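You operate a simulated robot arm through the tools that you are given. There is no shell and no other tool. Be economical: measure what you need, move in short steps, check, and stop when the job is done.

You are at the controls of a simulated robot arm. One attempt, no reset.

TASK
Clear the chosen lanes, dump lanes 5 and 7 into the tray and send it on.
Fine: choose them by their buttons, press dump once, then next once; spill nothing.

Only the result counts: the job must be done as asked and must still hold three seconds after the hand-in. Knocking over, shifting, dropping, spilling or breaking anything else fails it.

THE ROBOT
A 7-joint arm with a two-finger parallel gripper on a trunk, on a base that drives. Base frame: it is fixed to the floor where the robot stands at the start and does not move with it; the origin is under the middle of the robot, x ahead of it, y to its left, z up; the surface under the hand at the start is at about z = 0.756. Units: m, rad, N and s.
With the tool pointing down near the work surface it reaches from about 0.24 to 0.72 m from the robot's upright axis, wherever it stands. Its first joint turns from -2.007 to 2.007 rad. Places, roughly: lane five button [0.2, 1.2, 0.9]; lane seven button [0.2, 1, 0.9]; medium tray [0.25, 1.25, 0.75]; medium tray (19x16x7 cm) [0.5, -0.8, 0.8]; weigher check key [0.6, 0.3, 1.1]; weigher clear key [0.6, 0.2, 1.1]; weigher down key [0.5, 0.4, 1.2]; weigher drain key [0.6, 0.3, 1.2]; weigher dump key [0.5, 0.4, 1.1]; weigher feed key [0.4, 0.5, 1.1]; weigher next key [0.5, 0.4, 1.1]; weigher reset key [0.6, 0.3, 1.2]; weigher screen [0.6, 0.4, 1.3]; weigher stop button [0.5, 0.4, 1]; weigher up key [0.5, 0.4, 1.2]; weigher zero key [0.5, 0.3, 1.1]. Payload 3.91 kg.
The TCP is the grasp point between the finger pads, 0.03 m short of the fingertips. In the tool frame z runs along the fingers and y along their closing line. Largest opening 0.11 m; finger width 0.02, thickness 0.01; the body of the gripper, 0.048 by 0.112 m, starts 0.055 m behind the TCP.
Orientation is that of the tool frame in the base frame, as a unit quaternion [x, y, z, w]. With the fingers straight down and closing along the base's y, the tool's x points along the base's -x, its y along +y and its z along -z.

THE INTERFACE
- The arm moves only by the tool nudge_tool. Its argument "series" is one flat list of numbers, 7 for each row, row after row: the shift along the tool's x, y, z in units of 30 mm (1.0 is 30 mm), then the turn, a rotation vector about the tool's x, y, z in units of 6 degrees (1.0 is 6 degrees), then the closure, from 0 (fully open) to 1 (shut). In form: [tx, ty, tz, wx, wy, wz, fingers, tx, ty, tz, wx, wy, wz, fingers, ...]. A call has 1 to 10 rows; each row shifts and turns the commanded pose from where the row before left it, along the tool's axes as they then stand. A call with a number of a shift or a turn outside -1 to 1 is refused whole. A row lasts 0.2 s, in which the tool goes at most 0.05 m and 0.15 rad; a call with a longer step from one row to the next is refused whole, and so is a gripper value outside its range. A pose out of reach is approached as far as the arm can. The call stops where the force on the tool passes 40 N (or 10 N more than at its start, if that is more) or the arm is blocked; 0.2 s more then pass. Each finger travels about 0.108 m/s and halts on what it meets, pressing with about 31 N; the grip force reading is that of the motor and also rises with nothing between the fingers. The clock runs only during rows and for 0.2 s after the last one: add rows that do not move to give the fingers time. It gives the time, the measured TCP pose, the force on the tool (base axes), the opening and the grip force at its end, in the units of the frame above (readings bear some noise), with the torque about the TCP (base axes, N m) and any sound that the robot's microphone picked up.
- Cameras (640 x 400 px; columns grow to the right, rows downward): "scene" is now at [0.0094, 0.1876, 1.6955]; the picture's right is [0.54, -0.84, 0.00], its down [-0.65, -0.41, -0.64] and it looks along [0.54, 0.34, -0.77] (base axes); focal length 290 px, centre (320, 200). "wrist" rides on the gripper at [0.073, 0.017, -0.103] in the tool frame; the picture's right is [-0.23, 0.97, 0.00], its down [-0.76, -0.18, -0.62] and it looks along [-0.61, -0.14, 0.78] (tool axes); focal length 222 px, centre (320, 200). There is no depth. A picture from a camera that has moved, and an enlarged one, comes with that camera's place and axes in the base frame and with its lens. The place of the scene camera against the robot may be out by one fixed shift of up to 0.018 m in any direction.
- capture(camera): a new picture of that camera. It takes no simulated time.
- move_column(by): slides the trunk up (or, below 0, down) by that many m; the arm and the scene camera ride with it, the base frame stays. It gives what a move gives, with no picture.
- drive_base(legs): drives the robot by 1 to 6 legs, each [ahead, turn to the left] in m and rad, along the robot's own axes; the way and the turn of a leg run together, so that a leg with both is an arc; at most 1.5 m and 3.142 rad a leg. The arm and the cameras ride along, it lands a little off, and it stops where it bumps. It gives what a move gives.
- aim_head(pan, tilt): turns the head with the scene camera to pan (to the left, within 2.705 rad either way) and tilt (down, from -0.506 to 1.204), counted from straight ahead of the robot. It gives what a move gives.
- inspect(camera, box): a new picture of the part [left, top, right, bottom] of that camera's present view, enlarged. It takes no simulated time.
- sign_off(): hands the job in; it is judged then, once.

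Work in short steps. Places have to be worked out from the pictures, the camera data and where the tool is seen: move nearer, look again, correct. Check each grasp and each placing, and mend what went wrong. You have 120 turns and 78 pictures in all, those below and enlarged ones among them. Open the gripper and draw the arm clear of the work before you hand the job in, unless the task says otherwise; then end with one line.

The tools are called after "Call:" by a JSON object that holds its "api" and its "payload". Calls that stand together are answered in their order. nudge_tool: Moves the arm, as the interface text tells. Its arguments: {"type":"object","properties":{"series":{"type":"array","items":{"type":"number"}}},"required":["series"]} The other tools are called the same way: move_column (by) slides the trunk up or down; drive_base (legs) drives the base; aim_head (pan, tilt) turns the head that bears the scene camera; capture (camera) takes a picture; inspect (camera, box) takes an enlarged picture of a part of a camera's view; sign_off () hands the job in.

At the start:

```text
clock: 0.0
tool_pos: [0.3131, 0.3517, 1.369]
orientation: [-0.002, 1.0, 0.0, 0.0]
force: [-0.2, 0.3, 0.3]
moment: [0.03, -0.01, 0.02]
finger_gap: 0.11
grip_force: 0.1
trunk travel left (down, up): [-0.825, 0.165]
robot x, y, heading: [0.0021, 0.0039, 0.002]
head pan, tilt: [0.564, 0.874]
```

scene: 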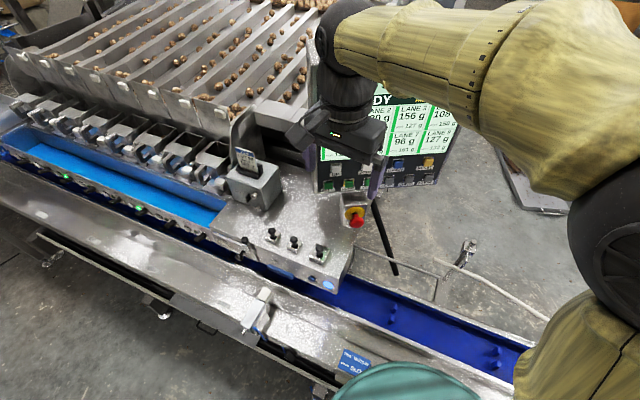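
wrist: 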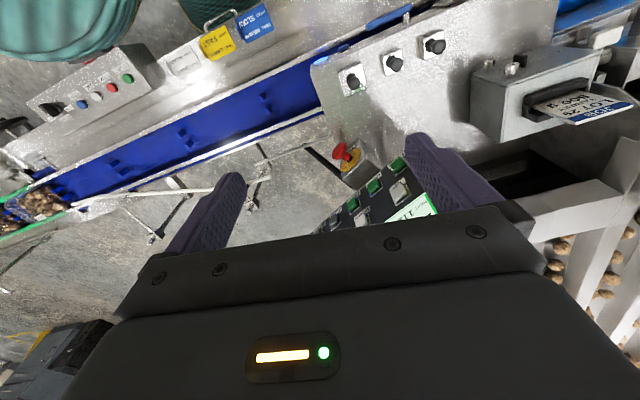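

I'll first look at the panel and the lane buttons up close.

Call:
{"api": "inspect", "payload": {"camera": "scene", "box": [300, 80, 460, 240]}}

Call:
{"api": "inspect", "payload": {"camera": "scene", "box": [0, 80, 260, 270]}}

Call:
{"api": "inspect", "payload": {"camera": "scene", "box": [200, 180, 380, 380]}}

```text
2.50 times, centred on (380, 160) of scene
camera zoom: at [0.0094, 0.1876, 1.6955], right [0.54, -0.84, 0.0], down [-0.65, -0.41, -0.64], along [0.54, 0.34, -0.77], focal length 725 px, centre (170, 300)
```

zoom: 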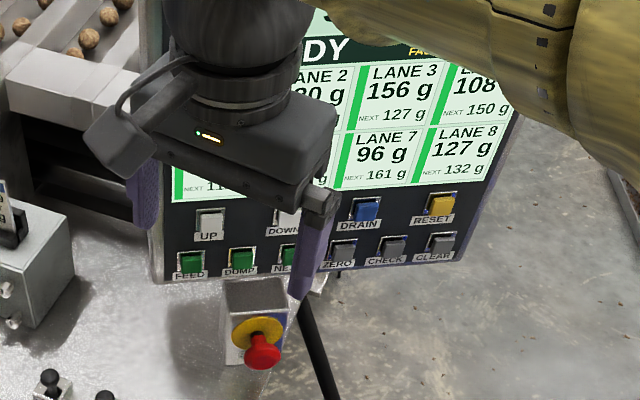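

```text
2.11 times, centred on (130, 175) of scene
camera zoom: at [0.0094, 0.1876, 1.6955], right [0.54, -0.84, 0.0], down [-0.65, -0.41, -0.64], along [0.54, 0.34, -0.77], focal length 610 px, centre (720, 253)
```

zoom: 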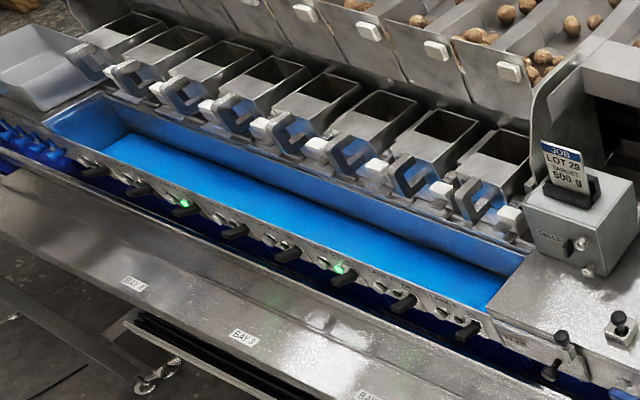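

```text
2.00 times, centred on (290, 280) of scene
camera zoom: at [0.0094, 0.1876, 1.6955], right [0.54, -0.84, 0.0], down [-0.65, -0.41, -0.64], along [0.54, 0.34, -0.77], focal length 580 px, centre (380, 40)
```

zoom: 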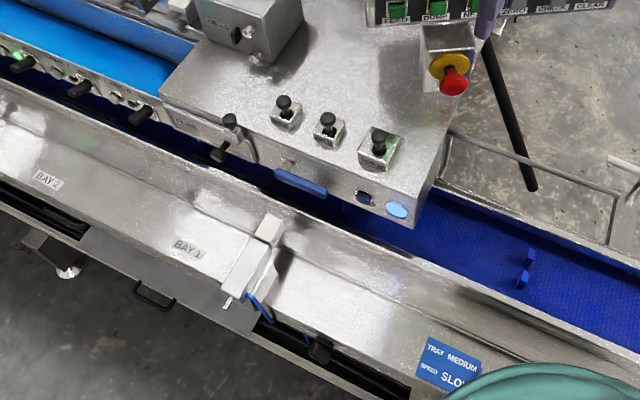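

The screen reads READY with lanes; two lane lamps are lit already (preselected lanes), so CLEAR comes first. I'll turn the hand toward the panel (panel normal about (-0.83,-0.55,0)), yaw first.

Call:
{"api": "nudge_tool", "payload": {"series": [0, 0, 0, 0, 0, -1, 0.5, 0, 0, 0, 0, 0, -1, 1, 0, 0, 0, 0, 0, -1, 1, 0, 0, 0, 0, 0, -1, 1, 0, 0, 0, 0, 0, -1, 1, 0, 0, 0, 0, 0, -0.5, 1]}}

Call:
{"api": "nudge_tool", "payload": {"series": [0, 0, 0, 0, -1, 0, 1, 0, 0, 0, 0, -1, 0, 1, 0, 0, 0, 0, -1, 0, 1, 0, 0, 0, 0, -1, 0, 1, 0, 0, 0, 0, -1, 0, 1, 0, 0, 0, 0, -1, 0, 1, 0, 0, 0, 0, -1, 0, 1]}}

Call:
{"api": "capture", "payload": {"camera": "scene"}}

Call:
{"api": "capture", "payload": {"camera": "wrist"}}

```text
clock: 1.4
tool_pos: [0.3128, 0.3517, 1.3696]
orientation: [-0.286, 0.958, 0.0, 0.0]
force: [0.1, 0.2, 0.1]
moment: [0.01, 0.0, -0.01]
finger_gap: 0.0001
grip_force: 31.0
trunk travel left (down, up): [-0.825, 0.165]
robot x, y, heading: [0.0039, -0.0011, 0.002]
head pan, tilt: [0.564, 0.874]
```

```text
clock: 3.0
tool_pos: [0.313, 0.3515, 1.3689]
orientation: [-0.266, 0.895, 0.103, 0.344]
force: [-0.4, 0.0, -0.3]
moment: [0.02, -0.01, 0.01]
finger_gap: 0.0
grip_force: 31.2
trunk travel left (down, up): [-0.825, 0.165]
robot x, y, heading: [-0.001, 0.0043, 0.003]
head pan, tilt: [0.564, 0.874]
```

```text
72 pictures are left
camera scene: at [0.0104, 0.1869, 1.6956], right [0.54, -0.84, 0.0], down [-0.65, -0.41, -0.64], along [0.54, 0.35, -0.77], focal length 290 px, centre (320, 200)
```

scene: 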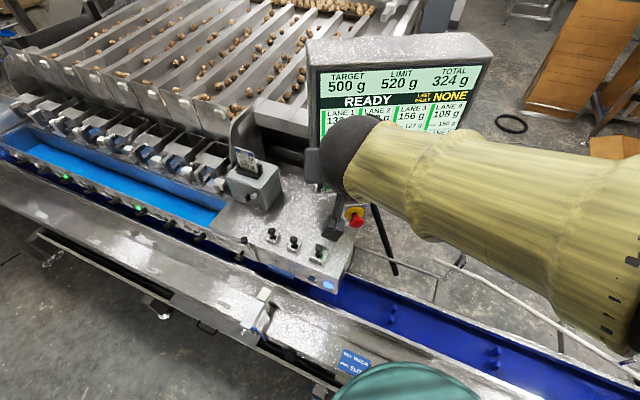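

```text
71 pictures are left
camera wrist: at [0.2008, 0.298, 1.398], right [-0.39, 0.91, 0.15], down [0.22, -0.07, 0.97], along [0.89, 0.42, -0.17], focal length 222 px, centre (320, 200)
```

wrist: 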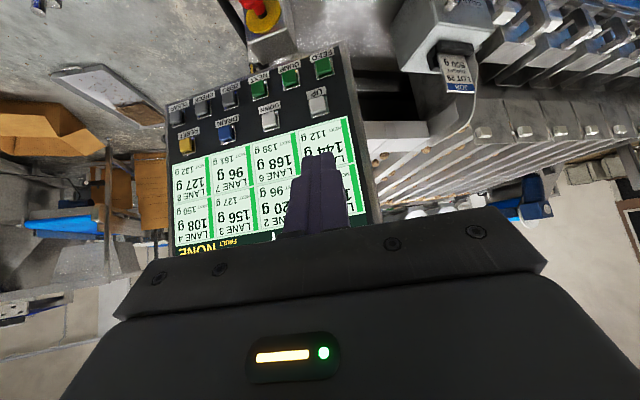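

Screen shows total 324 g = lanes 3 + 6 chosen; CLEAR is the leftmost-in-this-view key of the bottom row (~[0.60,0.24,1.15]). I'll pitch further to face the panel and lower the trunk for a second parallax view.

Call:
{"api": "nudge_tool", "payload": {"series": [0, 0, 0, 0, -1, 0, 1, 0, 0, 0, 0, -1, 0, 1, 0, 0, 0, 0, -1, 0, 1, 0, 0, 0, 0, -1, 0, 1, 0, 0, 0, 0, -1, 0, 1]}}

Call:
{"api": "move_column", "payload": {"by": -0.15}}

Call:
{"api": "capture", "payload": {"camera": "wrist"}}

Call:
{"api": "capture", "payload": {"camera": "scene"}}

```text
clock: 4.2
tool_pos: [0.3145, 0.3517, 1.3675]
orientation: [-0.231, 0.774, 0.168, 0.565]
force: [0.5, -0.1, -0.9]
moment: [-0.02, -0.02, -0.01]
finger_gap: 0.0
grip_force: 30.4
trunk travel left (down, up): [-0.825, 0.165]
robot x, y, heading: [0.0, 0.0017, 0.004]
head pan, tilt: [0.564, 0.874]
```

```text
clock: 6.0
tool_pos: [0.3137, 0.3504, 1.2188]
orientation: [-0.231, 0.775, 0.168, 0.563]
force: [0.3, -1.0, -0.5]
moment: [0.01, -0.01, -0.02]
finger_gap: 0.0004
grip_force: 30.8
trunk travel left (down, up): [-0.675, 0.315]
robot x, y, heading: [-0.0025, -0.0001, 0.003]
head pan, tilt: [0.564, 0.874]
```

```text
70 pictures are left
camera wrist: at [0.2034, 0.2994, 1.1827], right [-0.47, 0.85, 0.22], down [-0.2, -0.34, 0.92], along [0.86, 0.39, 0.34], focal length 222 px, centre (320, 200)
```

wrist: 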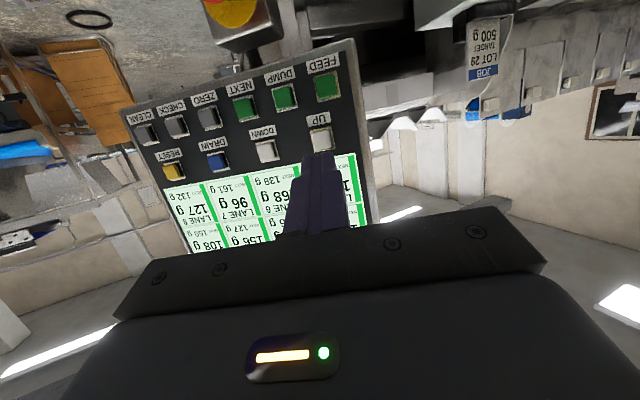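

```text
69 pictures are left
camera scene: at [0.0109, 0.1871, 1.5456], right [0.54, -0.84, 0.0], down [-0.65, -0.41, -0.64], along [0.54, 0.34, -0.77], focal length 290 px, centre (320, 200)
```

scene: 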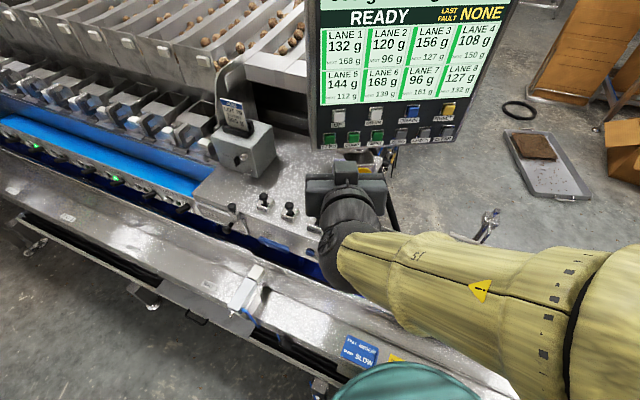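

Triangulating the two wrist views: FEED ≈ [0.451,0.456,1.150], CLEAR ≈ [0.617,0.245,1.150], panel near vertical with outward normal ≈ (-0.786,-0.618,0). I'll level the tool, square it up and slide it in front of CLEAR, staying ~6 cm short or more.

Call:
{"api": "nudge_tool", "payload": {"series": [0, 0, 0, 0, -1, 0, 1, 0, 0, 0, 0, -1, 0, 1, 0, 0, 0, 0, -1, 0, 1, 0, 0, 0, -0.83, 0, 0, 1]}}

Call:
{"api": "nudge_tool", "payload": {"series": [0.25, -1, 0, 0, 0, 0, 1, 0.25, -1, 0, 0, 0, 0, 1, 0.25, -1, 0, 0, 0, 0, 1, 0.25, -1, 0, 0, 0, 0, 1, 0.25, -1, 0, 0, 0, 0, 1, 0.25, -1, 0, 0, 0, 0, 1, 0.25, -1, 0, 0, 0, 0, 1, 0.25, -1, 0, 0, 0, 0, 1, 0.25, -1, 0, 0, 0, 0, 1]}}

Call:
{"api": "capture", "payload": {"camera": "wrist"}}

Call:
{"api": "capture", "payload": {"camera": "scene"}}

```text
clock: 7.0
tool_pos: [0.3157, 0.357, 1.223]
orientation: [-0.232, 0.668, 0.232, 0.668]
force: [-0.1, 0.4, -1.2]
moment: [0.01, -0.01, -0.01]
finger_gap: 0.0
grip_force: 31.0
out of reach, approached as far as the arm can: row 4
trunk travel left (down, up): [-0.675, 0.315]
robot x, y, heading: [0.002, -0.001, 0.002]
head pan, tilt: [0.564, 0.874]
```

```text
clock: 8.9
tool_pos: [0.5024, 0.1856, 1.1784]
orientation: [-0.231, 0.668, 0.233, 0.668]
force: [0.0, -0.6, 0.6]
moment: [-0.03, 0.0, 0.01]
finger_gap: 0.0
grip_force: 31.1
out of reach, approached as far as the arm can: row 1, 2, 3, 4, 5
trunk travel left (down, up): [-0.675, 0.315]
robot x, y, heading: [-0.0037, 0.0004, 0.005]
head pan, tilt: [0.564, 0.874]
```

```text
68 pictures are left
camera wrist: at [0.4099, 0.135, 1.1059], right [-0.6, 0.76, 0.23], down [-0.38, -0.53, 0.76], along [0.7, 0.37, 0.61], focal length 222 px, centre (320, 200)
```

wrist: 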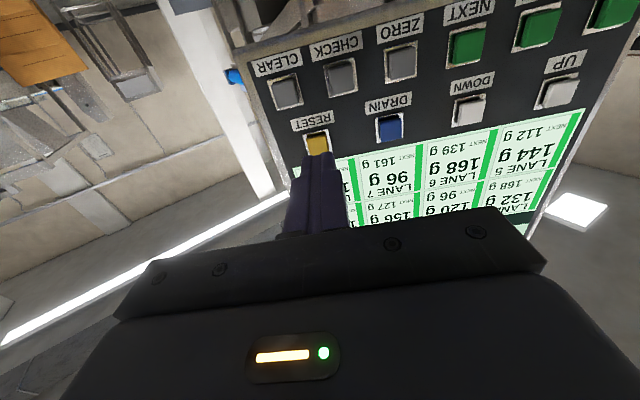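

```text
67 pictures are left
camera scene: at [0.0115, 0.1861, 1.5458], right [0.54, -0.84, 0.0], down [-0.65, -0.41, -0.64], along [0.54, 0.35, -0.77], focal length 290 px, centre (320, 200)
```

scene: 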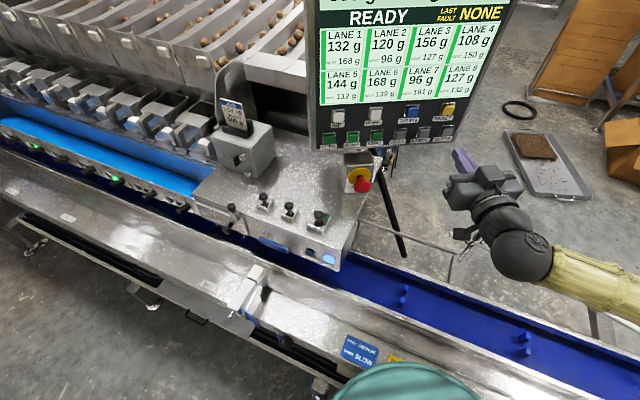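

The three views agree: CLEAR face ≈ [0.6165,0.244,1.1495]. Tool is square; I align laterally (−25 mm y, +29 mm down) and approach to ~15 mm short.

Call:
{"api": "nudge_tool", "payload": {"series": [0.96, 0, 0, 0, 0, 0, 1, 0, -0.83, 0, 0, 0, 0, 1, 0, 0, 0.9, 0, 0, 0, 1, 0, 0, 0.9, 0, 0, 0, 1, 0, 0, 0.85, 0, 0, 0, 1]}}

Call:
{"api": "capture", "payload": {"camera": "wrist"}}

```text
clock: 10.2
tool_pos: [0.5789, 0.2167, 1.1482]
orientation: [-0.231, 0.668, 0.231, 0.668]
force: [-0.1, 0.0, -0.4]
moment: [-0.03, 0.04, 0.02]
finger_gap: 0.0
grip_force: 30.8
trunk travel left (down, up): [-0.675, 0.315]
robot x, y, heading: [-0.0012, 0.0008, 0.005]
head pan, tilt: [0.564, 0.874]
```

```text
66 pictures are left
camera wrist: at [0.4869, 0.1663, 1.0771], right [-0.6, 0.77, 0.23], down [-0.38, -0.53, 0.76], along [0.7, 0.37, 0.61], focal length 222 px, centre (320, 200)
```

wrist: 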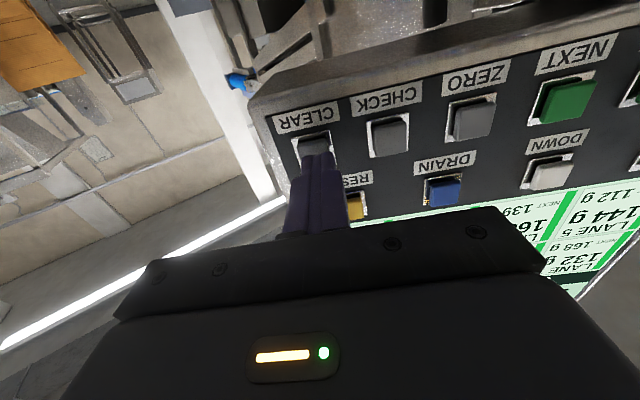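

Fingertip lines up with CLEAR, ~16 mm away. I advance to contact then in small steps, and back off automatically after.

Call:
{"api": "nudge_tool", "payload": {"series": [0, 0, 0.4, 0, 0, 0, 1, 0, 0, 0.1, 0, 0, 0, 1, 0, 0, 0.07, 0, 0, 0, 1, 0, 0, 0.07, 0, 0, 0, 1]}}

Call:
{"api": "inspect", "payload": {"camera": "scene", "box": [300, 0, 520, 160]}}

```text
clock: 11.2
tool_pos: [0.5931, 0.2278, 1.149]
orientation: [-0.231, 0.669, 0.232, 0.668]
force: [-12.8, -10.4, -8.0]
moment: [-0.14, 0.21, 0.01]
finger_gap: 0.0
grip_force: 31.2
trunk travel left (down, up): [-0.675, 0.315]
robot x, y, heading: [0.0008, -0.0008, 0.006]
head pan, tilt: [0.564, 0.874]
heard: click
```

```text
2.50 times, centred on (410, 80) of scene
camera zoom: at [0.0095, 0.1856, 1.5456], right [0.54, -0.84, 0.0], down [-0.65, -0.41, -0.64], along [0.54, 0.35, -0.77], focal length 725 px, centre (95, 500)
```

zoom: 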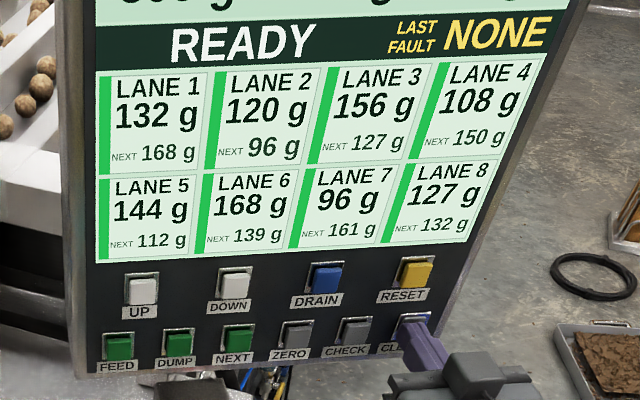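

A click was heard at ~18 N. I back straight off and check the total and the lane lamps.

Call:
{"api": "nudge_tool", "payload": {"series": [0, 0, -0.5, 0, 0, 0, 1, 0, 0, -1, 0, 0, 0, 1, 0, 0, -1, 0, 0, 0, 1]}}

Call:
{"api": "aim_head", "payload": {"pan": 0.75, "tilt": 0.6}}

Call:
{"api": "capture", "payload": {"camera": "scene"}}

```text
clock: 11.9
tool_pos: [0.5349, 0.1812, 1.1494]
orientation: [-0.231, 0.669, 0.231, 0.668]
force: [-0.3, 0.0, -0.6]
moment: [0.02, -0.03, -0.03]
finger_gap: 0.0001
grip_force: 31.0
trunk travel left (down, up): [-0.675, 0.315]
robot x, y, heading: [0.0005, 0.0009, 0.006]
head pan, tilt: [0.564, 0.874]
```

```text
clock: 12.7
tool_pos: [0.5364, 0.1818, 1.1483]
orientation: [-0.231, 0.668, 0.231, 0.668]
force: [0.6, -0.2, -0.4]
moment: [-0.02, 0.01, 0.04]
finger_gap: 0.0
grip_force: 31.5
trunk travel left (down, up): [-0.675, 0.315]
robot x, y, heading: [0.0019, -0.0026, 0.002]
head pan, tilt: [0.75, 0.6]
```

```text
64 pictures are left
camera scene: at [0.0107, 0.2062, 1.5684], right [0.68, -0.73, 0.0], down [-0.41, -0.39, -0.82], along [0.6, 0.56, -0.57], focal length 290 px, centre (320, 200)
```

scene: 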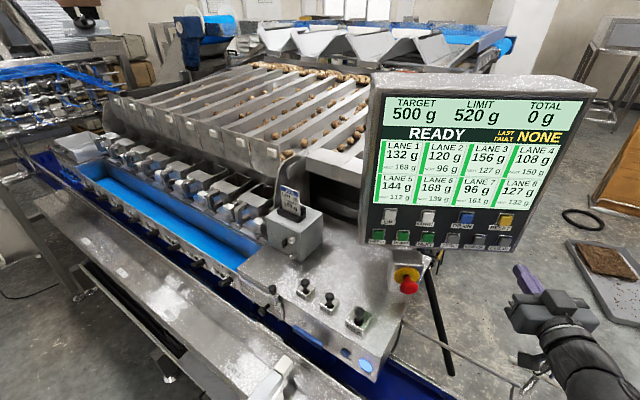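

TOTAL is 0 g and lamps are off: cleared. Now look at the lane buttons.

Call:
{"api": "aim_head", "payload": {"pan": 1.3, "tilt": 0.55}}

Call:
{"api": "capture", "payload": {"camera": "scene"}}

Call:
{"api": "inspect", "payload": {"camera": "scene", "box": [220, 130, 420, 290]}}

```text
clock: 13.7
tool_pos: [0.5355, 0.1811, 1.1486]
orientation: [-0.231, 0.668, 0.231, 0.668]
force: [-1.0, 0.1, 0.7]
moment: [-0.01, -0.03, 0.0]
finger_gap: 0.0
grip_force: 31.3
trunk travel left (down, up): [-0.675, 0.315]
robot x, y, heading: [-0.0007, 0.0018, 0.007]
head pan, tilt: [1.3, 0.55]
```

```text
63 pictures are left
camera scene: at [-0.03, 0.2323, 1.5729], right [0.96, -0.26, 0.0], down [-0.14, -0.5, -0.85], along [0.22, 0.82, -0.52], focal length 290 px, centre (320, 200)
```

scene: 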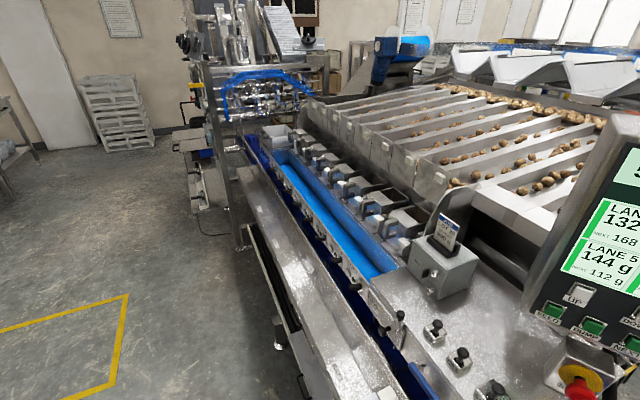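

```text
2.50 times, centred on (320, 210) of scene
camera zoom: at [-0.03, 0.2323, 1.5729], right [0.96, -0.26, 0.0], down [-0.14, -0.5, -0.85], along [0.22, 0.82, -0.52], focal length 725 px, centre (320, 175)
```

zoom: 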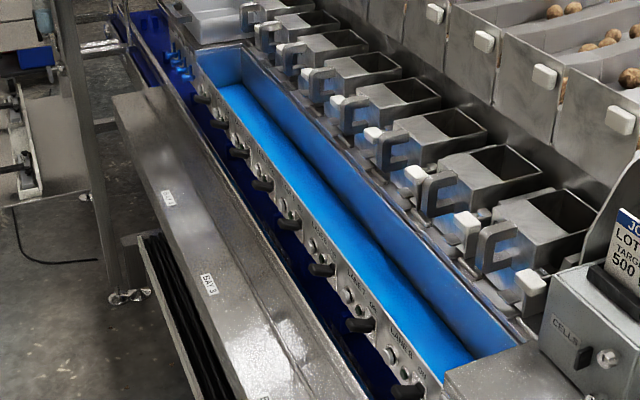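

I need clearances for driving along the machine to the left; look down ahead of and beside the base.

Call:
{"api": "aim_head", "payload": {"pan": 0.3, "tilt": 1.2}}

Call:
{"api": "capture", "payload": {"camera": "scene"}}

Call:
{"api": "aim_head", "payload": {"pan": 1.5, "tilt": 1.1}}

Call:
{"api": "capture", "payload": {"camera": "scene"}}

```text
clock: 15.0
tool_pos: [0.5355, 0.1822, 1.1476]
orientation: [-0.232, 0.668, 0.232, 0.668]
force: [0.1, 0.0, 0.8]
moment: [0.01, -0.01, 0.0]
finger_gap: 0.0
grip_force: 30.9
trunk travel left (down, up): [-0.675, 0.315]
robot x, y, heading: [0.0015, -0.0006, 0.005]
head pan, tilt: [0.3, 1.201]
```

```text
61 pictures are left
camera scene: at [-0.0004, 0.1625, 1.5238], right [0.3, -0.95, 0.0], down [-0.89, -0.28, -0.36], along [0.35, 0.11, -0.93], focal length 290 px, centre (320, 200)
```

scene: 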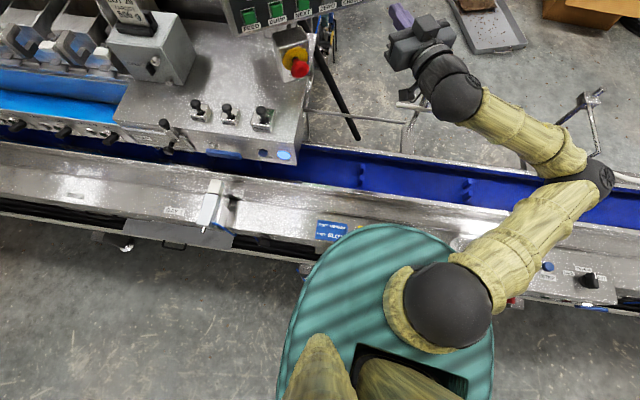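

```text
clock: 16.4
tool_pos: [0.536, 0.1814, 1.1484]
orientation: [-0.232, 0.668, 0.231, 0.668]
force: [0.0, -0.1, -0.5]
moment: [0.03, -0.02, 0.02]
finger_gap: 0.0001
grip_force: 31.1
trunk travel left (down, up): [-0.675, 0.315]
robot x, y, heading: [0.0005, 0.0009, 0.001]
head pan, tilt: [1.499, 1.1]
```

```text
60 pictures are left
camera scene: at [-0.0494, 0.2086, 1.5298], right [1.0, -0.07, 0.0], down [-0.06, -0.89, -0.45], along [0.03, 0.45, -0.89], focal length 290 px, centre (320, 200)
```

scene: 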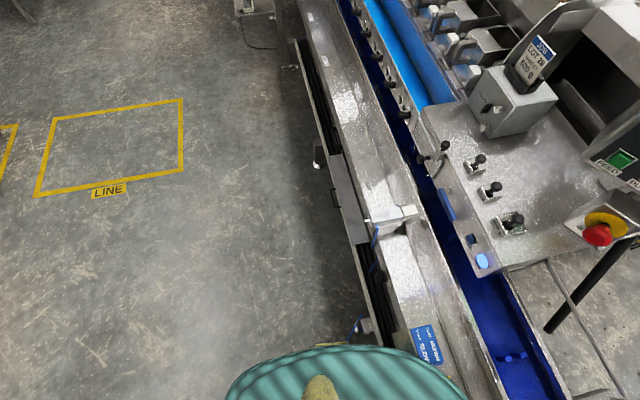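

The bench edge runs about 8–10° off my y axis, and the round base sits close to it. I'll raise the arm for clearance and check the floor behind before backing away.

Call:
{"api": "move_column", "payload": {"by": 0.2}}

Call:
{"api": "aim_head", "payload": {"pan": 2.6, "tilt": 0.9}}

Call:
{"api": "capture", "payload": {"camera": "scene"}}

```text
clock: 18.5
tool_pos: [0.5349, 0.1815, 1.3491]
orientation: [-0.231, 0.668, 0.232, 0.668]
force: [-0.3, -1.0, -1.1]
moment: [0.03, -0.07, 0.02]
finger_gap: 0.0001
grip_force: 30.9
trunk travel left (down, up): [-0.875, 0.115]
robot x, y, heading: [-0.0043, 0.0002, 0.005]
head pan, tilt: [1.499, 1.1]
```

```text
clock: 19.9
tool_pos: [0.5354, 0.1809, 1.3484]
orientation: [-0.232, 0.668, 0.232, 0.668]
force: [-1.0, -0.4, 0.4]
moment: [-0.01, 0.02, 0.0]
finger_gap: 0.0
grip_force: 31.0
trunk travel left (down, up): [-0.875, 0.115]
robot x, y, heading: [0.0012, 0.001, 0.005]
head pan, tilt: [2.601, 0.901]
```

```text
59 pictures are left
camera scene: at [-0.1185, 0.1843, 1.7436], right [0.51, 0.86, 0.0], down [0.67, -0.4, -0.62], along [-0.53, 0.32, -0.78], focal length 290 px, centre (320, 200)
```

scene: 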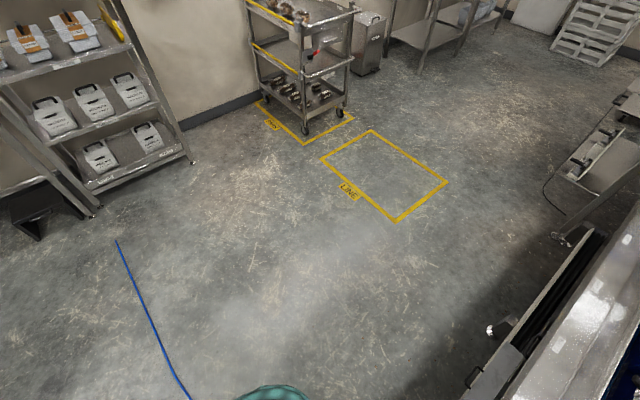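

Floor is clear. Back 0.2 m, turn left, go 1.1 m along the machine, and turn back to face it.

Call:
{"api": "drive_base", "payload": {"legs": [[-0.2, 0], [0, 1.66], [1.1, 0], [0, -1.5]]}}

Call:
{"api": "aim_head", "payload": {"pan": 0.0, "tilt": 0.9}}

Call:
{"api": "capture", "payload": {"camera": "scene"}}

Call:
{"api": "capture", "payload": {"camera": "wrist"}}

```text
clock: 38.9
tool_pos: [0.2344, 1.3271, 1.3488]
orientation: [-0.272, 0.653, 0.273, 0.652]
force: [-0.5, 0.3, -0.5]
moment: [-0.01, 0.01, 0.02]
finger_gap: 0.0002
grip_force: 31.3
trunk travel left (down, up): [-0.875, 0.115]
robot x, y, heading: [-0.2786, 1.0831, 0.131]
head pan, tilt: [2.601, 0.901]
```

```text
clock: 41.2
tool_pos: [0.235, 1.3276, 1.3491]
orientation: [-0.273, 0.652, 0.273, 0.653]
force: [0.6, -0.4, 0.6]
moment: [0.01, 0.0, 0.0]
finger_gap: 0.0
grip_force: 31.0
trunk travel left (down, up): [-0.875, 0.115]
robot x, y, heading: [-0.2749, 1.084, 0.131]
head pan, tilt: [0.0, 0.901]
```

```text
58 pictures are left
camera scene: at [-0.272, 1.2276, 1.7436], right [0.13, -0.99, 0.0], down [-0.78, -0.1, -0.62], along [0.62, 0.08, -0.78], focal length 290 px, centre (320, 200)
```

scene: 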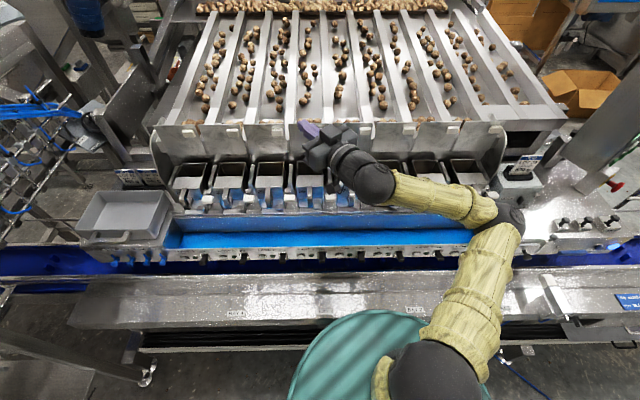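

```text
57 pictures are left
camera wrist: at [0.1495, 1.2658, 1.277], right [-0.69, 0.69, 0.23], down [-0.31, -0.57, 0.76], along [0.65, 0.46, 0.61], focal length 222 px, centre (320, 200)
```

wrist: 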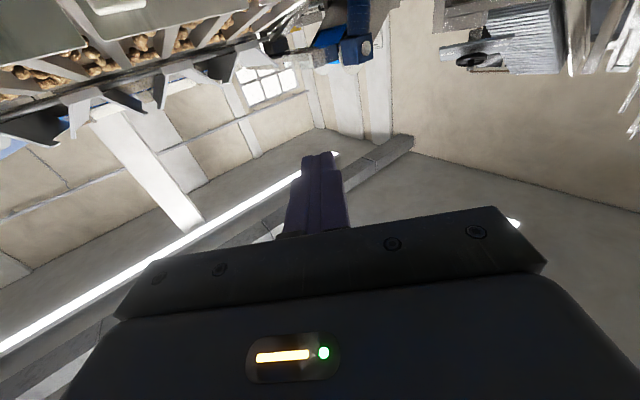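

Parked well, at (-0.275,1.084), heading 0.13. Zoom on the trough front to identify lanes 5 and 7.

Call:
{"api": "inspect", "payload": {"camera": "scene", "box": [240, 220, 400, 280]}}

Call:
{"api": "inspect", "payload": {"camera": "scene", "box": [380, 220, 540, 280]}}

```text
4.00 times, centred on (320, 250) of scene
camera zoom: at [-0.272, 1.2276, 1.7436], right [0.13, -0.99, 0.0], down [-0.78, -0.1, -0.62], along [0.62, 0.08, -0.78], focal length 1160 px, centre (320, 0)
```

zoom: 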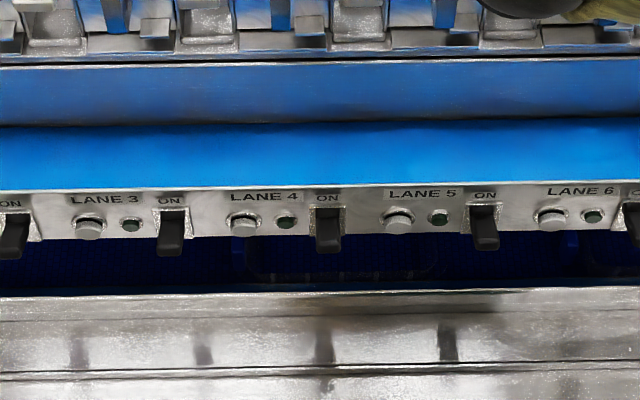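

```text
4.00 times, centred on (460, 250) of scene
camera zoom: at [-0.272, 1.2276, 1.7436], right [0.13, -0.99, 0.0], down [-0.78, -0.1, -0.62], along [0.62, 0.08, -0.78], focal length 1160 px, centre (-240, 0)
```

zoom: 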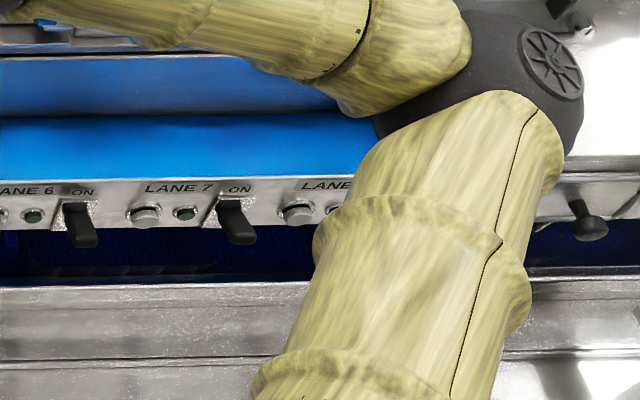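

Each lane has a round grey button with a lamp to its right and a black ON switch beyond (not to be touched). Lane 5 ≈ [0.17,1.22,0.9], lane 7 ≈ [0.21,0.98,0.9]. I turn the hand to yaw ~9° (face normal) and then pitch it down to ~50°.

Call:
{"api": "nudge_tool", "payload": {"series": [0, 0, 0, 1, 0, 0, 1, 0, 0, 0, 1, 0, 0, 1, 0, 0, 0, 1, 0, 0, 1, 0, 0, 0, 1, 0, 0, 1, 0, 0, 0, 1, 0, 0, 1, 0, 0, 0, 1, 0, 0, 1]}}

Call:
{"api": "nudge_tool", "payload": {"series": [0, 0, 0, 0, 1, 0, 1, 0, 0, 0, 0, 1, 0, 1, 0, 0, 0, 0, 1, 0, 1, 0, 0, 0, 0, 1, 0, 1, 0, 0, 0, 0, 1, 0, 1, 0, 0, 0, 0, 1, 0, 1, 0, 0, 0, 0, 0.67, 0, 1]}}

Call:
{"api": "capture", "payload": {"camera": "scene"}}

Call:
{"api": "capture", "payload": {"camera": "wrist"}}

```text
clock: 42.6
tool_pos: [0.2345, 1.3262, 1.3482]
orientation: [-0.22, 0.673, 0.22, 0.672]
force: [0.0, 0.3, 0.2]
moment: [-0.01, 0.02, 0.0]
finger_gap: 0.0002
grip_force: 30.9
out of reach, approached as far as the arm can: row 2, 3, 4, 5, 6
trunk travel left (down, up): [-0.875, 0.115]
robot x, y, heading: [-0.2757, 1.0792, 0.126]
head pan, tilt: [0.0, 0.901]
```

```text
clock: 44.2
tool_pos: [0.2342, 1.3274, 1.3486]
orientation: [-0.281, 0.862, 0.131, 0.4]
force: [-0.3, -0.3, 0.3]
moment: [0.02, 0.01, 0.0]
finger_gap: 0.0
grip_force: 31.3
trunk travel left (down, up): [-0.875, 0.115]
robot x, y, heading: [-0.2745, 1.0821, 0.129]
head pan, tilt: [0.0, 0.901]
```

```text
54 pictures are left
camera scene: at [-0.2726, 1.2277, 1.7436], right [0.13, -0.99, 0.0], down [-0.78, -0.1, -0.62], along [0.62, 0.08, -0.78], focal length 290 px, centre (320, 200)
```

scene: 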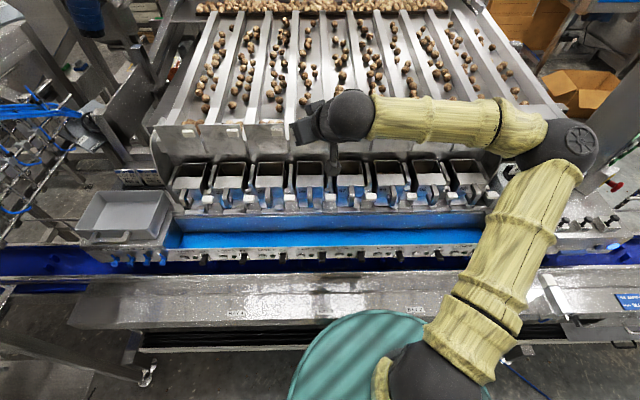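

```text
53 pictures are left
camera wrist: at [0.1224, 1.2667, 1.3606], right [-0.46, 0.87, 0.17], down [0.12, -0.13, 0.98], along [0.88, 0.47, -0.04], focal length 222 px, centre (320, 200)
```

wrist: 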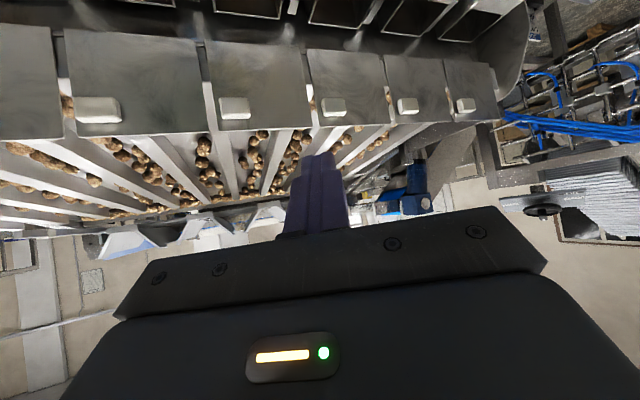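

Finish yawing to 9°, pull back from the hoppers, then lower with the trunk to just above the trough lip.

Call:
{"api": "nudge_tool", "payload": {"series": [0.55, -0.43, -0.655, 0, 0, 0, 1, 0.55, -0.43, -0.655, 0, 0, 0, 1, 0.55, -0.43, -0.655, 0, 0, 0, 1, 0, 0, 0, 0.688, 0, 0.58, 1, 0, 0, 0, 0.688, 0, 0.58, 1, 0, 0, 0, 0.688, 0, 0.58, 1, 0, 0, 0, 0.688, 0, 0.58, 1, 0, 0, 0, 0.688, 0, 0.58, 1]}}

Call:
{"api": "capture", "payload": {"camera": "scene"}}

```text
clock: 46.0
tool_pos: [0.195, 1.2514, 1.3482]
orientation: [-0.072, 0.904, 0.034, 0.421]
force: [0.1, -0.2, 0.6]
moment: [-0.02, 0.02, -0.03]
finger_gap: 0.0
grip_force: 31.1
trunk travel left (down, up): [-0.875, 0.115]
robot x, y, heading: [-0.2759, 1.0834, 0.128]
head pan, tilt: [0.0, 0.901]
```

```text
52 pictures are left
camera scene: at [-0.2723, 1.229, 1.7435], right [0.13, -0.99, 0.0], down [-0.78, -0.1, -0.62], along [0.62, 0.08, -0.78], focal length 290 px, centre (320, 200)
```

scene: 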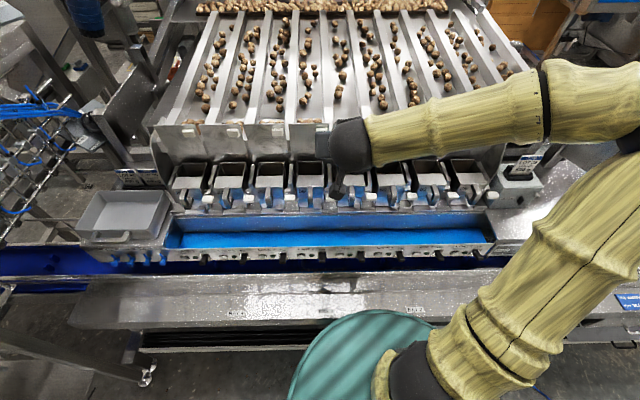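

Yaw is right. The elbow sweeps out over the machine to the right, which is risky when lowering, so I back the base 0.2 m so that everything is clear of the machine, then lower the trunk.

Call:
{"api": "drive_base", "payload": {"legs": [[-0.22, 0]]}}

Call:
{"api": "move_column", "payload": {"by": -0.3}}

Call:
{"api": "capture", "payload": {"camera": "scene"}}

Call:
{"api": "capture", "payload": {"camera": "wrist"}}

```text
clock: 47.9
tool_pos: [-0.0251, 1.2215, 1.3483]
orientation: [-0.072, 0.903, 0.034, 0.421]
force: [-0.2, -0.5, 0.5]
moment: [-0.01, -0.01, 0.02]
finger_gap: 0.0003
grip_force: 31.4
trunk travel left (down, up): [-0.875, 0.115]
robot x, y, heading: [-0.4927, 1.0518, 0.126]
head pan, tilt: [0.0, 0.901]
```

```text
clock: 50.9
tool_pos: [-0.0234, 1.2229, 1.048]
orientation: [-0.073, 0.904, 0.035, 0.42]
force: [0.2, 0.0, 0.1]
moment: [0.01, 0.01, -0.01]
finger_gap: 0.0
grip_force: 31.4
trunk travel left (down, up): [-0.575, 0.415]
robot x, y, heading: [-0.4929, 1.0547, 0.129]
head pan, tilt: [0.0, 0.901]
```

```text
51 pictures are left
camera scene: at [-0.4907, 1.1995, 1.4437], right [0.13, -0.99, 0.0], down [-0.78, -0.1, -0.62], along [0.62, 0.08, -0.78], focal length 290 px, centre (320, 200)
```

scene: 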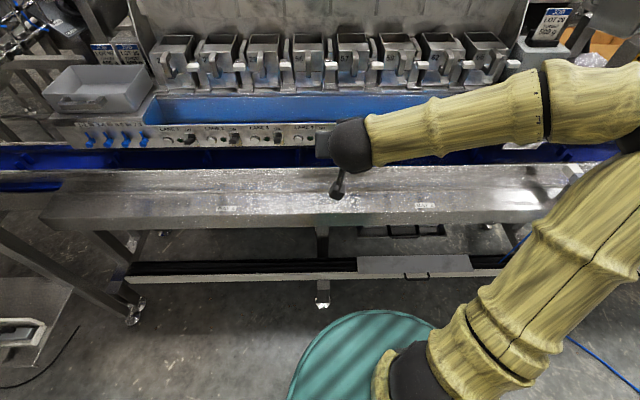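

```text
50 pictures are left
camera wrist: at [-0.1504, 1.2184, 1.0604], right [-0.01, 0.98, 0.17], down [0.04, -0.17, 0.98], along [1.0, 0.02, -0.04], focal length 222 px, centre (320, 200)
```

wrist: 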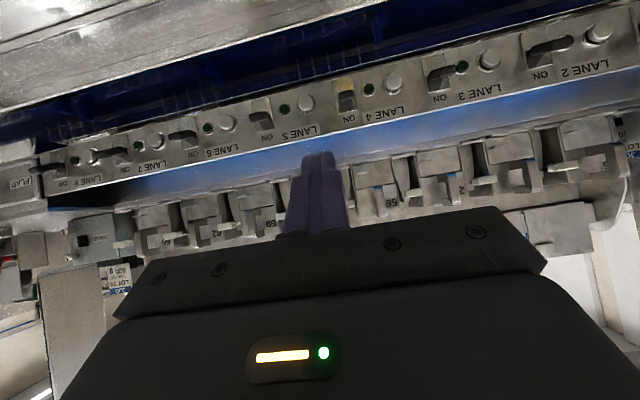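

Superb view of the lane strip. Enlarge to pin pixel positions for lanes 5 and 7.

Call:
{"api": "inspect", "payload": {"camera": "wrist", "box": [220, 60, 380, 160]}}

Call:
{"api": "inspect", "payload": {"camera": "wrist", "box": [90, 90, 250, 190]}}

```text
4.00 times, centred on (300, 110) of wrist
camera zoom: at [-0.1504, 1.2184, 1.0604], right [-0.01, 0.98, 0.17], down [0.04, -0.17, 0.98], along [1.0, 0.02, -0.04], focal length 888 px, centre (400, 560)
```

zoom: 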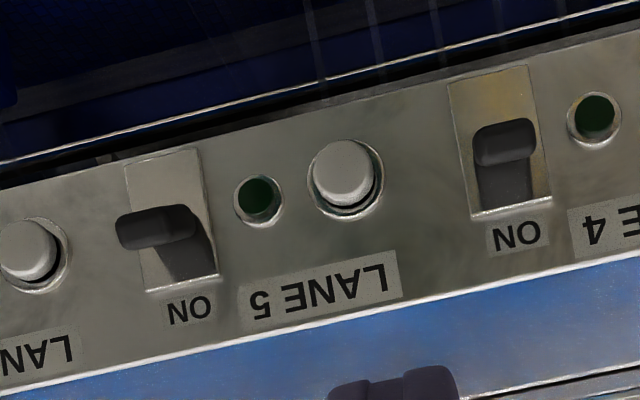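

```text
4.00 times, centred on (170, 140) of wrist
camera zoom: at [-0.1504, 1.2184, 1.0604], right [-0.01, 0.98, 0.17], down [0.04, -0.17, 0.98], along [1.0, 0.02, -0.04], focal length 888 px, centre (920, 440)
```

zoom: 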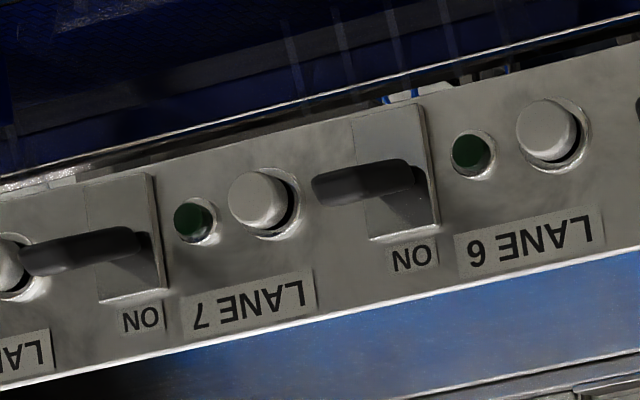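

Lane 5 button ≈ [0.170,1.230,0.905], lane 7 ≈ [0.210,0.977,0.903]. Move diagonally down and forward, stopping ~7 cm short of lane 5 for a second sighting.

Call:
{"api": "nudge_tool", "payload": {"series": [0.153, -0.133, 0.948, 0, 0, 0, 1, 0.153, -0.133, 0.948, 0, 0, 0, 1, 0.153, -0.133, 0.948, 0, 0, 0, 1, 0.153, -0.133, 0.948, 0, 0, 0, 1, 0.153, -0.133, 0.948, 0, 0, 0, 1]}}

Call:
{"api": "capture", "payload": {"camera": "wrist"}}

Call:
{"api": "capture", "payload": {"camera": "scene"}}

```text
clock: 52.1
tool_pos: [0.0728, 1.2165, 0.9386]
orientation: [-0.073, 0.904, 0.035, 0.421]
force: [0.7, -0.3, -0.5]
moment: [0.01, -0.03, -0.02]
finger_gap: 0.0
grip_force: 31.0
trunk travel left (down, up): [-0.575, 0.415]
robot x, y, heading: [-0.4926, 1.0507, 0.125]
head pan, tilt: [0.0, 0.901]
```

```text
47 pictures are left
camera wrist: at [-0.0534, 1.2137, 0.951], right [-0.01, 0.98, 0.17], down [0.04, -0.17, 0.98], along [1.0, 0.02, -0.04], focal length 222 px, centre (320, 200)
```

wrist: 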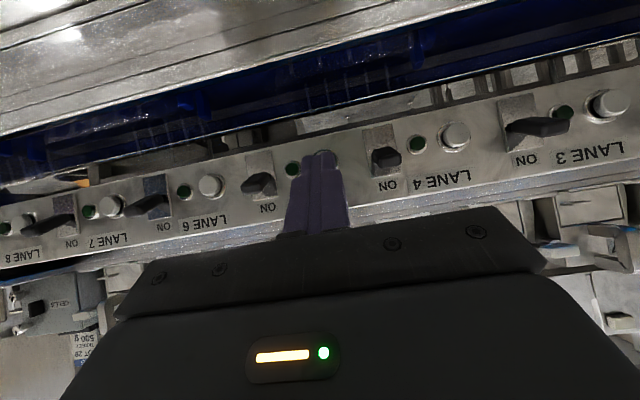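

```text
46 pictures are left
camera scene: at [-0.4903, 1.1995, 1.4437], right [0.13, -0.99, 0.0], down [-0.78, -0.1, -0.62], along [0.62, 0.08, -0.78], focal length 290 px, centre (320, 200)
```

scene: 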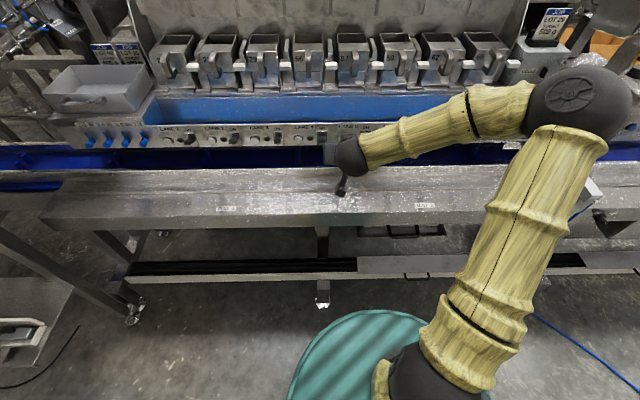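

Refined lane 5 ≈ [0.174,1.229,0.903], 7 ≈ [0.203,0.983,0.906]. Align height and move to ~2 cm before lane 5's button.

Call:
{"api": "nudge_tool", "payload": {"series": [-0.23, -0.067, 0.895, 0, 0, 0, 1, -0.23, -0.067, 0.895, 0, 0, 0, 1]}}

Call:
{"api": "capture", "payload": {"camera": "wrist"}}

Call:
{"api": "inspect", "payload": {"camera": "scene", "box": [290, 100, 400, 210]}}

```text
clock: 52.7
tool_pos: [0.1224, 1.22, 0.9148]
orientation: [-0.072, 0.904, 0.034, 0.42]
force: [-0.1, 0.9, -0.4]
moment: [0.05, -0.01, 0.01]
finger_gap: 0.0001
grip_force: 31.2
trunk travel left (down, up): [-0.575, 0.415]
robot x, y, heading: [-0.4933, 1.0508, 0.128]
head pan, tilt: [0.0, 0.901]
```

```text
45 pictures are left
camera wrist: at [-0.0038, 1.2172, 0.9272], right [-0.01, 0.98, 0.17], down [0.04, -0.17, 0.98], along [1.0, 0.02, -0.04], focal length 222 px, centre (320, 200)
```

wrist: 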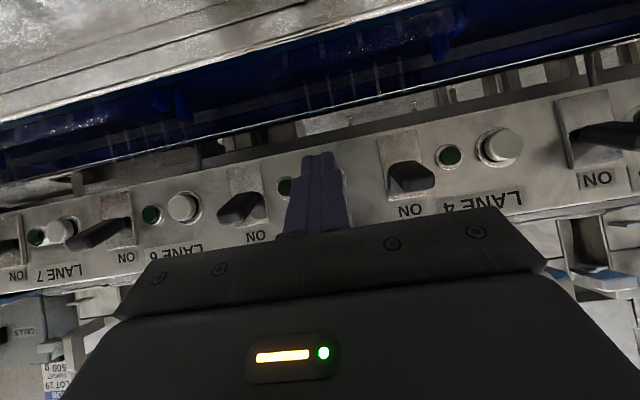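

```text
3.64 times, centred on (345, 155) of scene
camera zoom: at [-0.4901, 1.1995, 1.4436], right [0.13, -0.99, 0.0], down [-0.78, -0.1, -0.62], along [0.62, 0.08, -0.78], focal length 1054 px, centre (229, 364)
```

zoom: 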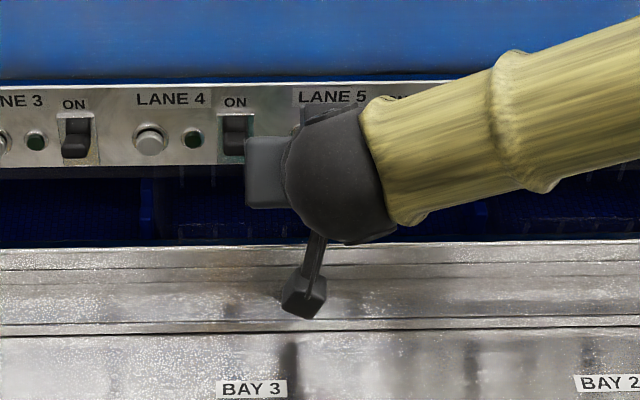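

Neighbouring buttons imply lane 5 at [0.1735,1.232,0.905]; the finger covers it. Correct +3 mm in y, then press horizontally in small steps.

Call:
{"api": "nudge_tool", "payload": {"series": [-0.425, 0.1, 0.427, 0, 0, 0, 1, -0.043, 0, 0.051, 0, 0, 0, 1, -0.043, 0, 0.051, 0, 0, 0, 1, -0.043, 0, 0.051, 0, 0, 0, 1]}}

```text
clock: 53.7
tool_pos: [0.144, 1.2264, 0.9157]
orientation: [-0.073, 0.904, 0.035, 0.419]
force: [-31.5, -10.1, -9.1]
moment: [-0.16, 0.62, -0.18]
finger_gap: 0.0
grip_force: 30.8
trunk travel left (down, up): [-0.575, 0.415]
robot x, y, heading: [-0.4948, 1.0543, 0.128]
head pan, tilt: [0.0, 0.901]
heard: click
```

Click heard. Back off horizontally and check the lane lamp.

Call:
{"api": "nudge_tool", "payload": {"series": [0.3, 0, -0.35, 0, 0, 0, 1, 0.645, 0, -0.765, 0, 0, 0, 1, 0.645, 0, -0.765, 0, 0, 0, 1, 0.3, 0, -0.35, 0, 0, 0, 1]}}

Call:
{"api": "capture", "payload": {"camera": "wrist"}}

```text
clock: 54.7
tool_pos: [0.0584, 1.2134, 0.9167]
orientation: [-0.073, 0.903, 0.034, 0.422]
force: [0.6, 0.9, -0.1]
moment: [0.01, 0.0, -0.01]
finger_gap: 0.0
grip_force: 30.7
trunk travel left (down, up): [-0.575, 0.415]
robot x, y, heading: [-0.4899, 1.0562, 0.132]
head pan, tilt: [0.0, 0.901]
```

```text
43 pictures are left
camera wrist: at [-0.0681, 1.2113, 0.9287], right [-0.01, 0.98, 0.17], down [0.04, -0.17, 0.98], along [1.0, 0.02, -0.04], focal length 222 px, centre (320, 200)
```

wrist: 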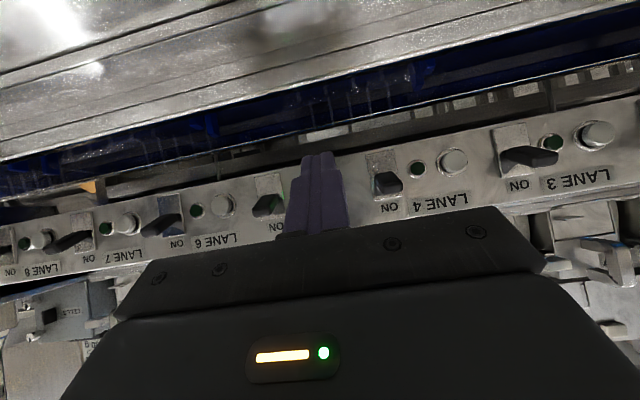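

Green glow beside lane 5 says it's lit. Slide sideways to lane 7 (−0.247 m along the strip), halfway first with a look at the elbow.

Call:
{"api": "nudge_tool", "payload": {"series": [0, -1, 0, 0, 0, 0, 1, 0, -1, 0, 0, 0, 0, 1, 0, -1, 0, 0, 0, 0, 1, 0, -1, 0, 0, 0, 0, 1]}}

Call:
{"api": "capture", "payload": {"camera": "scene"}}

```text
clock: 55.7
tool_pos: [0.0782, 1.0949, 0.9156]
orientation: [-0.073, 0.904, 0.034, 0.421]
force: [0.7, -0.3, 0.1]
moment: [0.01, -0.02, 0.02]
finger_gap: 0.0
grip_force: 30.6
trunk travel left (down, up): [-0.575, 0.415]
robot x, y, heading: [-0.4934, 1.0563, 0.129]
head pan, tilt: [0.0, 0.901]
```

```text
42 pictures are left
camera scene: at [-0.4906, 1.1991, 1.4437], right [0.13, -0.99, 0.0], down [-0.78, -0.1, -0.62], along [0.62, 0.08, -0.78], focal length 290 px, centre (320, 200)
```

scene: 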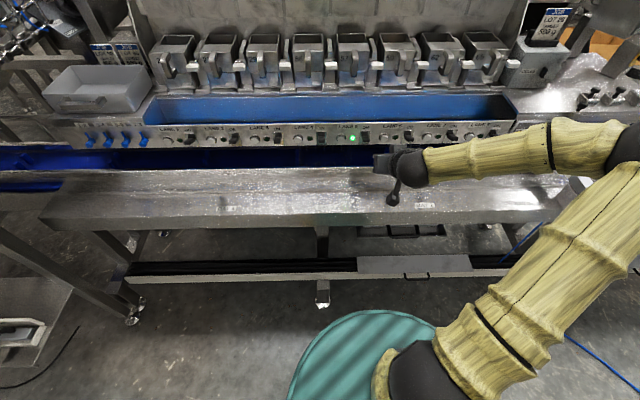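

Lane 5 lamp is lit, elbow is high above the bench. Continue the other 4.25 steps.

Call:
{"api": "nudge_tool", "payload": {"series": [0, -1, 0, 0, 0, 0, 1, 0, -1, 0, 0, 0, 0, 1, 0, -1, 0, 0, 0, 0, 1, 0, -0.6, 0, 0, 0, 0, 1]}}

Call:
{"api": "capture", "payload": {"camera": "wrist"}}

Call:
{"api": "capture", "payload": {"camera": "scene"}}

```text
clock: 56.7
tool_pos: [0.0954, 0.9878, 0.9159]
orientation: [-0.072, 0.904, 0.034, 0.42]
force: [0.2, 0.2, 0.5]
moment: [0.02, 0.03, 0.01]
finger_gap: 0.0
grip_force: 30.7
trunk travel left (down, up): [-0.575, 0.415]
robot x, y, heading: [-0.4927, 1.051, 0.125]
head pan, tilt: [0.0, 0.901]
```

```text
41 pictures are left
camera wrist: at [-0.0312, 0.9854, 0.9283], right [-0.01, 0.98, 0.18], down [0.04, -0.17, 0.98], along [1.0, 0.02, -0.04], focal length 222 px, centre (320, 200)
```

wrist: 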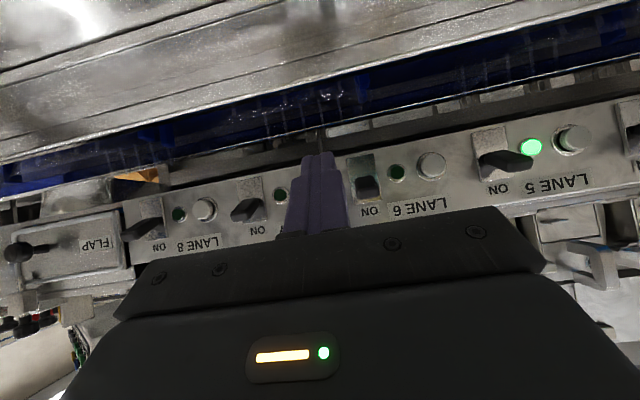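

```text
40 pictures are left
camera scene: at [-0.4906, 1.1992, 1.4437], right [0.13, -0.99, 0.0], down [-0.78, -0.1, -0.62], along [0.62, 0.08, -0.78], focal length 290 px, centre (320, 200)
```

scene: 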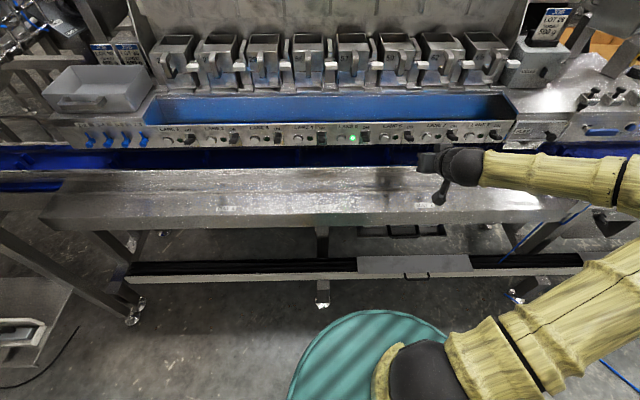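

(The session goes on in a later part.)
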